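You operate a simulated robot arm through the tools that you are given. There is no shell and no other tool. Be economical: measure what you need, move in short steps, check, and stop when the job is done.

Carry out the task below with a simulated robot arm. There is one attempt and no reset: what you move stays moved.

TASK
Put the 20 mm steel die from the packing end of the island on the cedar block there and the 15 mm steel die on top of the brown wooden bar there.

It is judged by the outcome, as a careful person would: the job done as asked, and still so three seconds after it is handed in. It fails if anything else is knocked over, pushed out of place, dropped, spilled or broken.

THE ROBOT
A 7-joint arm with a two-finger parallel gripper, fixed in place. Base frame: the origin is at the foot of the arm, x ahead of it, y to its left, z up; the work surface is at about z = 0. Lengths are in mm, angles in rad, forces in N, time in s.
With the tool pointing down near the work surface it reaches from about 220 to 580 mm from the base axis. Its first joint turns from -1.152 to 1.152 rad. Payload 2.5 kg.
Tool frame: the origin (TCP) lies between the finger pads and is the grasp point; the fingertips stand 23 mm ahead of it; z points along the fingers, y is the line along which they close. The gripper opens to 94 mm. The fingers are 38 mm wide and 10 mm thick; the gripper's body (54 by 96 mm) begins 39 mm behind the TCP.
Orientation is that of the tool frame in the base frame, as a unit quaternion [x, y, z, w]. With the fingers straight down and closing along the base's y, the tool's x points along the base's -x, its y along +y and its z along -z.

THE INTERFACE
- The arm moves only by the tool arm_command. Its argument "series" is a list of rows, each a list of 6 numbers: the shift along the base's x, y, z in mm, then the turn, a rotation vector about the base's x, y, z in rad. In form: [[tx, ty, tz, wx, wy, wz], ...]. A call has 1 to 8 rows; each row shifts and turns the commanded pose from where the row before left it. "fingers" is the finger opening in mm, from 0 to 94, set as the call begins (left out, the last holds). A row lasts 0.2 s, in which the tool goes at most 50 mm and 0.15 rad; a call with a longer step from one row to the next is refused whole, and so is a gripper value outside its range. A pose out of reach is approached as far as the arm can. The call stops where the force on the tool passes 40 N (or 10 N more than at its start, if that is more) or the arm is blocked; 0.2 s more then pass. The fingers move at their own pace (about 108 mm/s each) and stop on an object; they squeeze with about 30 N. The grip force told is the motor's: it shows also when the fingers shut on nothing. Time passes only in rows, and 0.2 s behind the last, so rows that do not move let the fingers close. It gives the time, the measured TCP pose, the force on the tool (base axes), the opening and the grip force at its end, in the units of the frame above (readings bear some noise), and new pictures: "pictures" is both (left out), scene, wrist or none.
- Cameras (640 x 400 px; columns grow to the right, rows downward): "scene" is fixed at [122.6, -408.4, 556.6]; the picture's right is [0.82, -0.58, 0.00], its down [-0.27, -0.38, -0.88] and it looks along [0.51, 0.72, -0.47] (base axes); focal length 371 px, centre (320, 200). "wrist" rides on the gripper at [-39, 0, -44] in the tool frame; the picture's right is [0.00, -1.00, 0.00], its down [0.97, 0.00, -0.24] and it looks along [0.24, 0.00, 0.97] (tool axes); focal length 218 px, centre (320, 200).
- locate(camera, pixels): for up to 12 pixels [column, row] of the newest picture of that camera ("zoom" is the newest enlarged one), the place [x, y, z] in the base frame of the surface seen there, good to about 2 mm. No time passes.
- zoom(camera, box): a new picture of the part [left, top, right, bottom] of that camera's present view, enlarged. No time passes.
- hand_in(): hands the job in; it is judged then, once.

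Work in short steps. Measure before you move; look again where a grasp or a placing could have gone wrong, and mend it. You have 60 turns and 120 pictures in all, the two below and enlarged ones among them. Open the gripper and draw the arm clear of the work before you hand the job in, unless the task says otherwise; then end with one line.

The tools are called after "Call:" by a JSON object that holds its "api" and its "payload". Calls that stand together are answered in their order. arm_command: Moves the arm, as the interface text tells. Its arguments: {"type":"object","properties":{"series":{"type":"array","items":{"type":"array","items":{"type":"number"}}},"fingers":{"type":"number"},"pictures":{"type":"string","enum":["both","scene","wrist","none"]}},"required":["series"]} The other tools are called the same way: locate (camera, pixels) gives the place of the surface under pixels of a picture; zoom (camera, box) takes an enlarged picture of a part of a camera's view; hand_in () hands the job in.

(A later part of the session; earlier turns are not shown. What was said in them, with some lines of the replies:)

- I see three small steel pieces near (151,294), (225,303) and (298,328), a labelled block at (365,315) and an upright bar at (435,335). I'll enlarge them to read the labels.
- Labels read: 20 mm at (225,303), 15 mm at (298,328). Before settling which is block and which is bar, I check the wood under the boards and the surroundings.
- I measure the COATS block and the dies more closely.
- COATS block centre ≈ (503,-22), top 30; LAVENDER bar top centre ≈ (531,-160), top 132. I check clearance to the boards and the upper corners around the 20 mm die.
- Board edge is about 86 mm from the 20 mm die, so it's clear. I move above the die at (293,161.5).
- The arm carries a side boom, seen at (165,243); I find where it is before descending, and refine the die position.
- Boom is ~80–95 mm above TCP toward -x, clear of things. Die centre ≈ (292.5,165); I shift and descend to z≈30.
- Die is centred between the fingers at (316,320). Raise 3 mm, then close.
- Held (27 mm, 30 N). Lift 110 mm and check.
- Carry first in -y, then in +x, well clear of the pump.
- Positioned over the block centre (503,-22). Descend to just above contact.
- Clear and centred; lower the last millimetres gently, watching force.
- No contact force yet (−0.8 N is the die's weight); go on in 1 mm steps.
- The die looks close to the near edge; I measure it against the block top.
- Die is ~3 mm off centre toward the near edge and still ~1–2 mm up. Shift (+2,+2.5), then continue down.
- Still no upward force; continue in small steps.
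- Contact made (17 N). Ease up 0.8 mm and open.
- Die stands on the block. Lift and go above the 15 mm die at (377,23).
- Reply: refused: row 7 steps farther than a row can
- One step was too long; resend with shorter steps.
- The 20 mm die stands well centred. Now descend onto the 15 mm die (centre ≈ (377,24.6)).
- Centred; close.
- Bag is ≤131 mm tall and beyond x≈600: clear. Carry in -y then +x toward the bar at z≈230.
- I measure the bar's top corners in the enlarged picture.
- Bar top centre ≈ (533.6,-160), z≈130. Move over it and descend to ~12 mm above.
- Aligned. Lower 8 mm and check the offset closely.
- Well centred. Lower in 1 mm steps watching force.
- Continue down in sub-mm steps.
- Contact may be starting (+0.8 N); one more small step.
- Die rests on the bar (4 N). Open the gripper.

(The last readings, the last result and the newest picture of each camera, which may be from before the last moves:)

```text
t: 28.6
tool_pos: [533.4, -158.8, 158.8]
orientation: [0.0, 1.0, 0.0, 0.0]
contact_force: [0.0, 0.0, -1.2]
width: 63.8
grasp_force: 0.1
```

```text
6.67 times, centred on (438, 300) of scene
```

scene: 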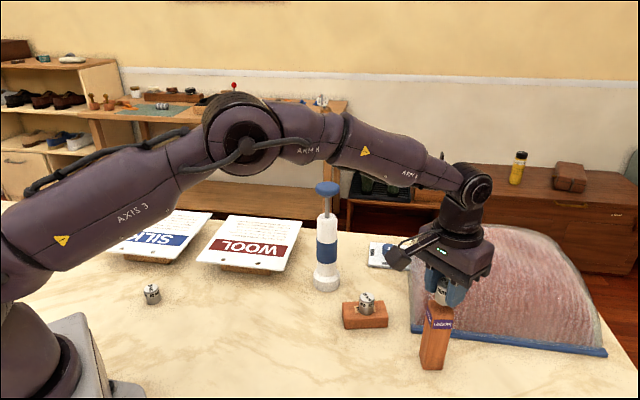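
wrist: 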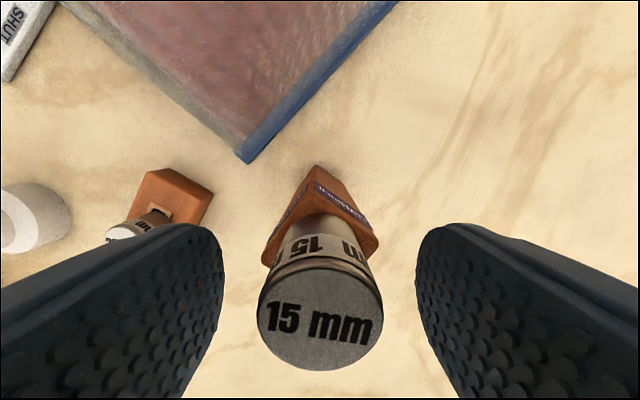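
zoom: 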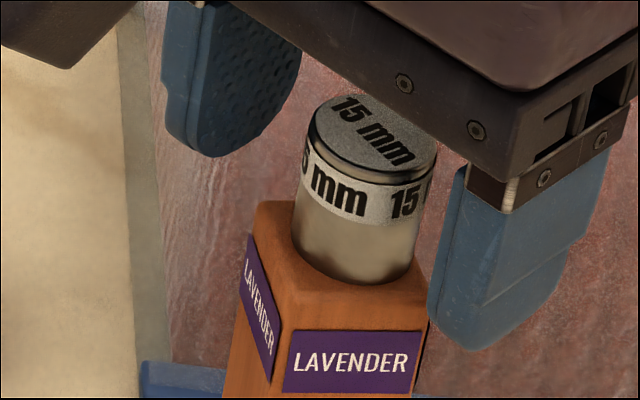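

Stable and released. Rise straight up, then draw back.

Call:
{"api": "arm_command", "payload": {"series": [[0, 0, 20, 0, 0, 0], [0, 0, 35, 0, 0, 0], [0, 0, 45, 0, 0, 0], [-40, 0, 10, 0, 0, 0], [-40, 0, 10, 0, 0, 0], [-40, 0, 10, 0, 0, 0], [-40, 0, 0, 0, 0, 0], [0, 0, 0, 0, 0, 0]]}}

Call:
{"api": "zoom", "payload": {"camera": "scene", "box": [330, 230, 490, 380]}}

```text
t: 30.4
tool_pos: [375.0, -157.3, 289.2]
orientation: [0.0, 1.0, 0.0, 0.0]
contact_force: [0.1, 0.7, 1.1]
width: 64.2
grasp_force: 0.0
```

scene: 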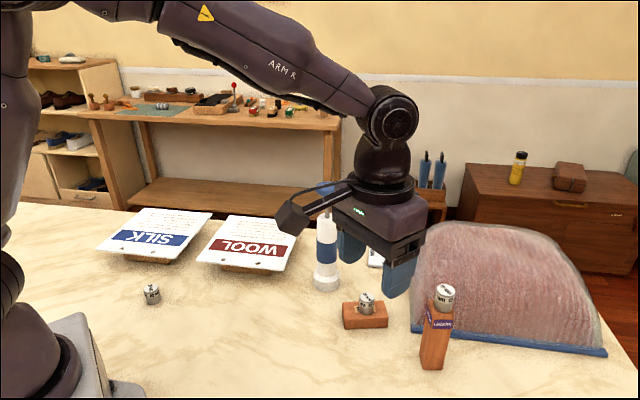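
wrist: 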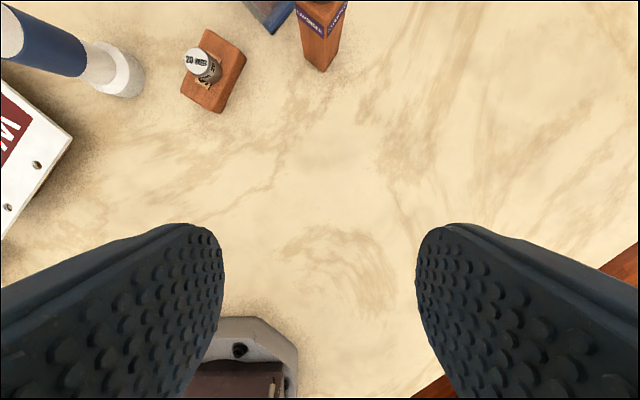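

```text
2.67 times, centred on (410, 305) of scene
```

zoom: 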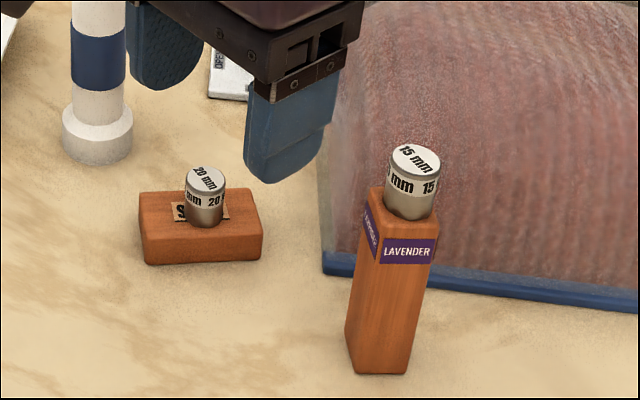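

Both dies stand securely, everything else is unmoved, and the arm is clear with the gripper open. Hand in.

Call:
{"api": "hand_in", "payload": {}}

```text
The job is handed in.
```

I put the 20 mm die on the block labelled COATS and the 15 mm die on top of the upright bar labelled LAVENDER. I took COATS as the cedar block and LAVENDER as the bar from their shapes, since both are the same brown wood. Both dies were standing steady, nothing else had moved, and the arm was clear with the gripper open when I handed in.
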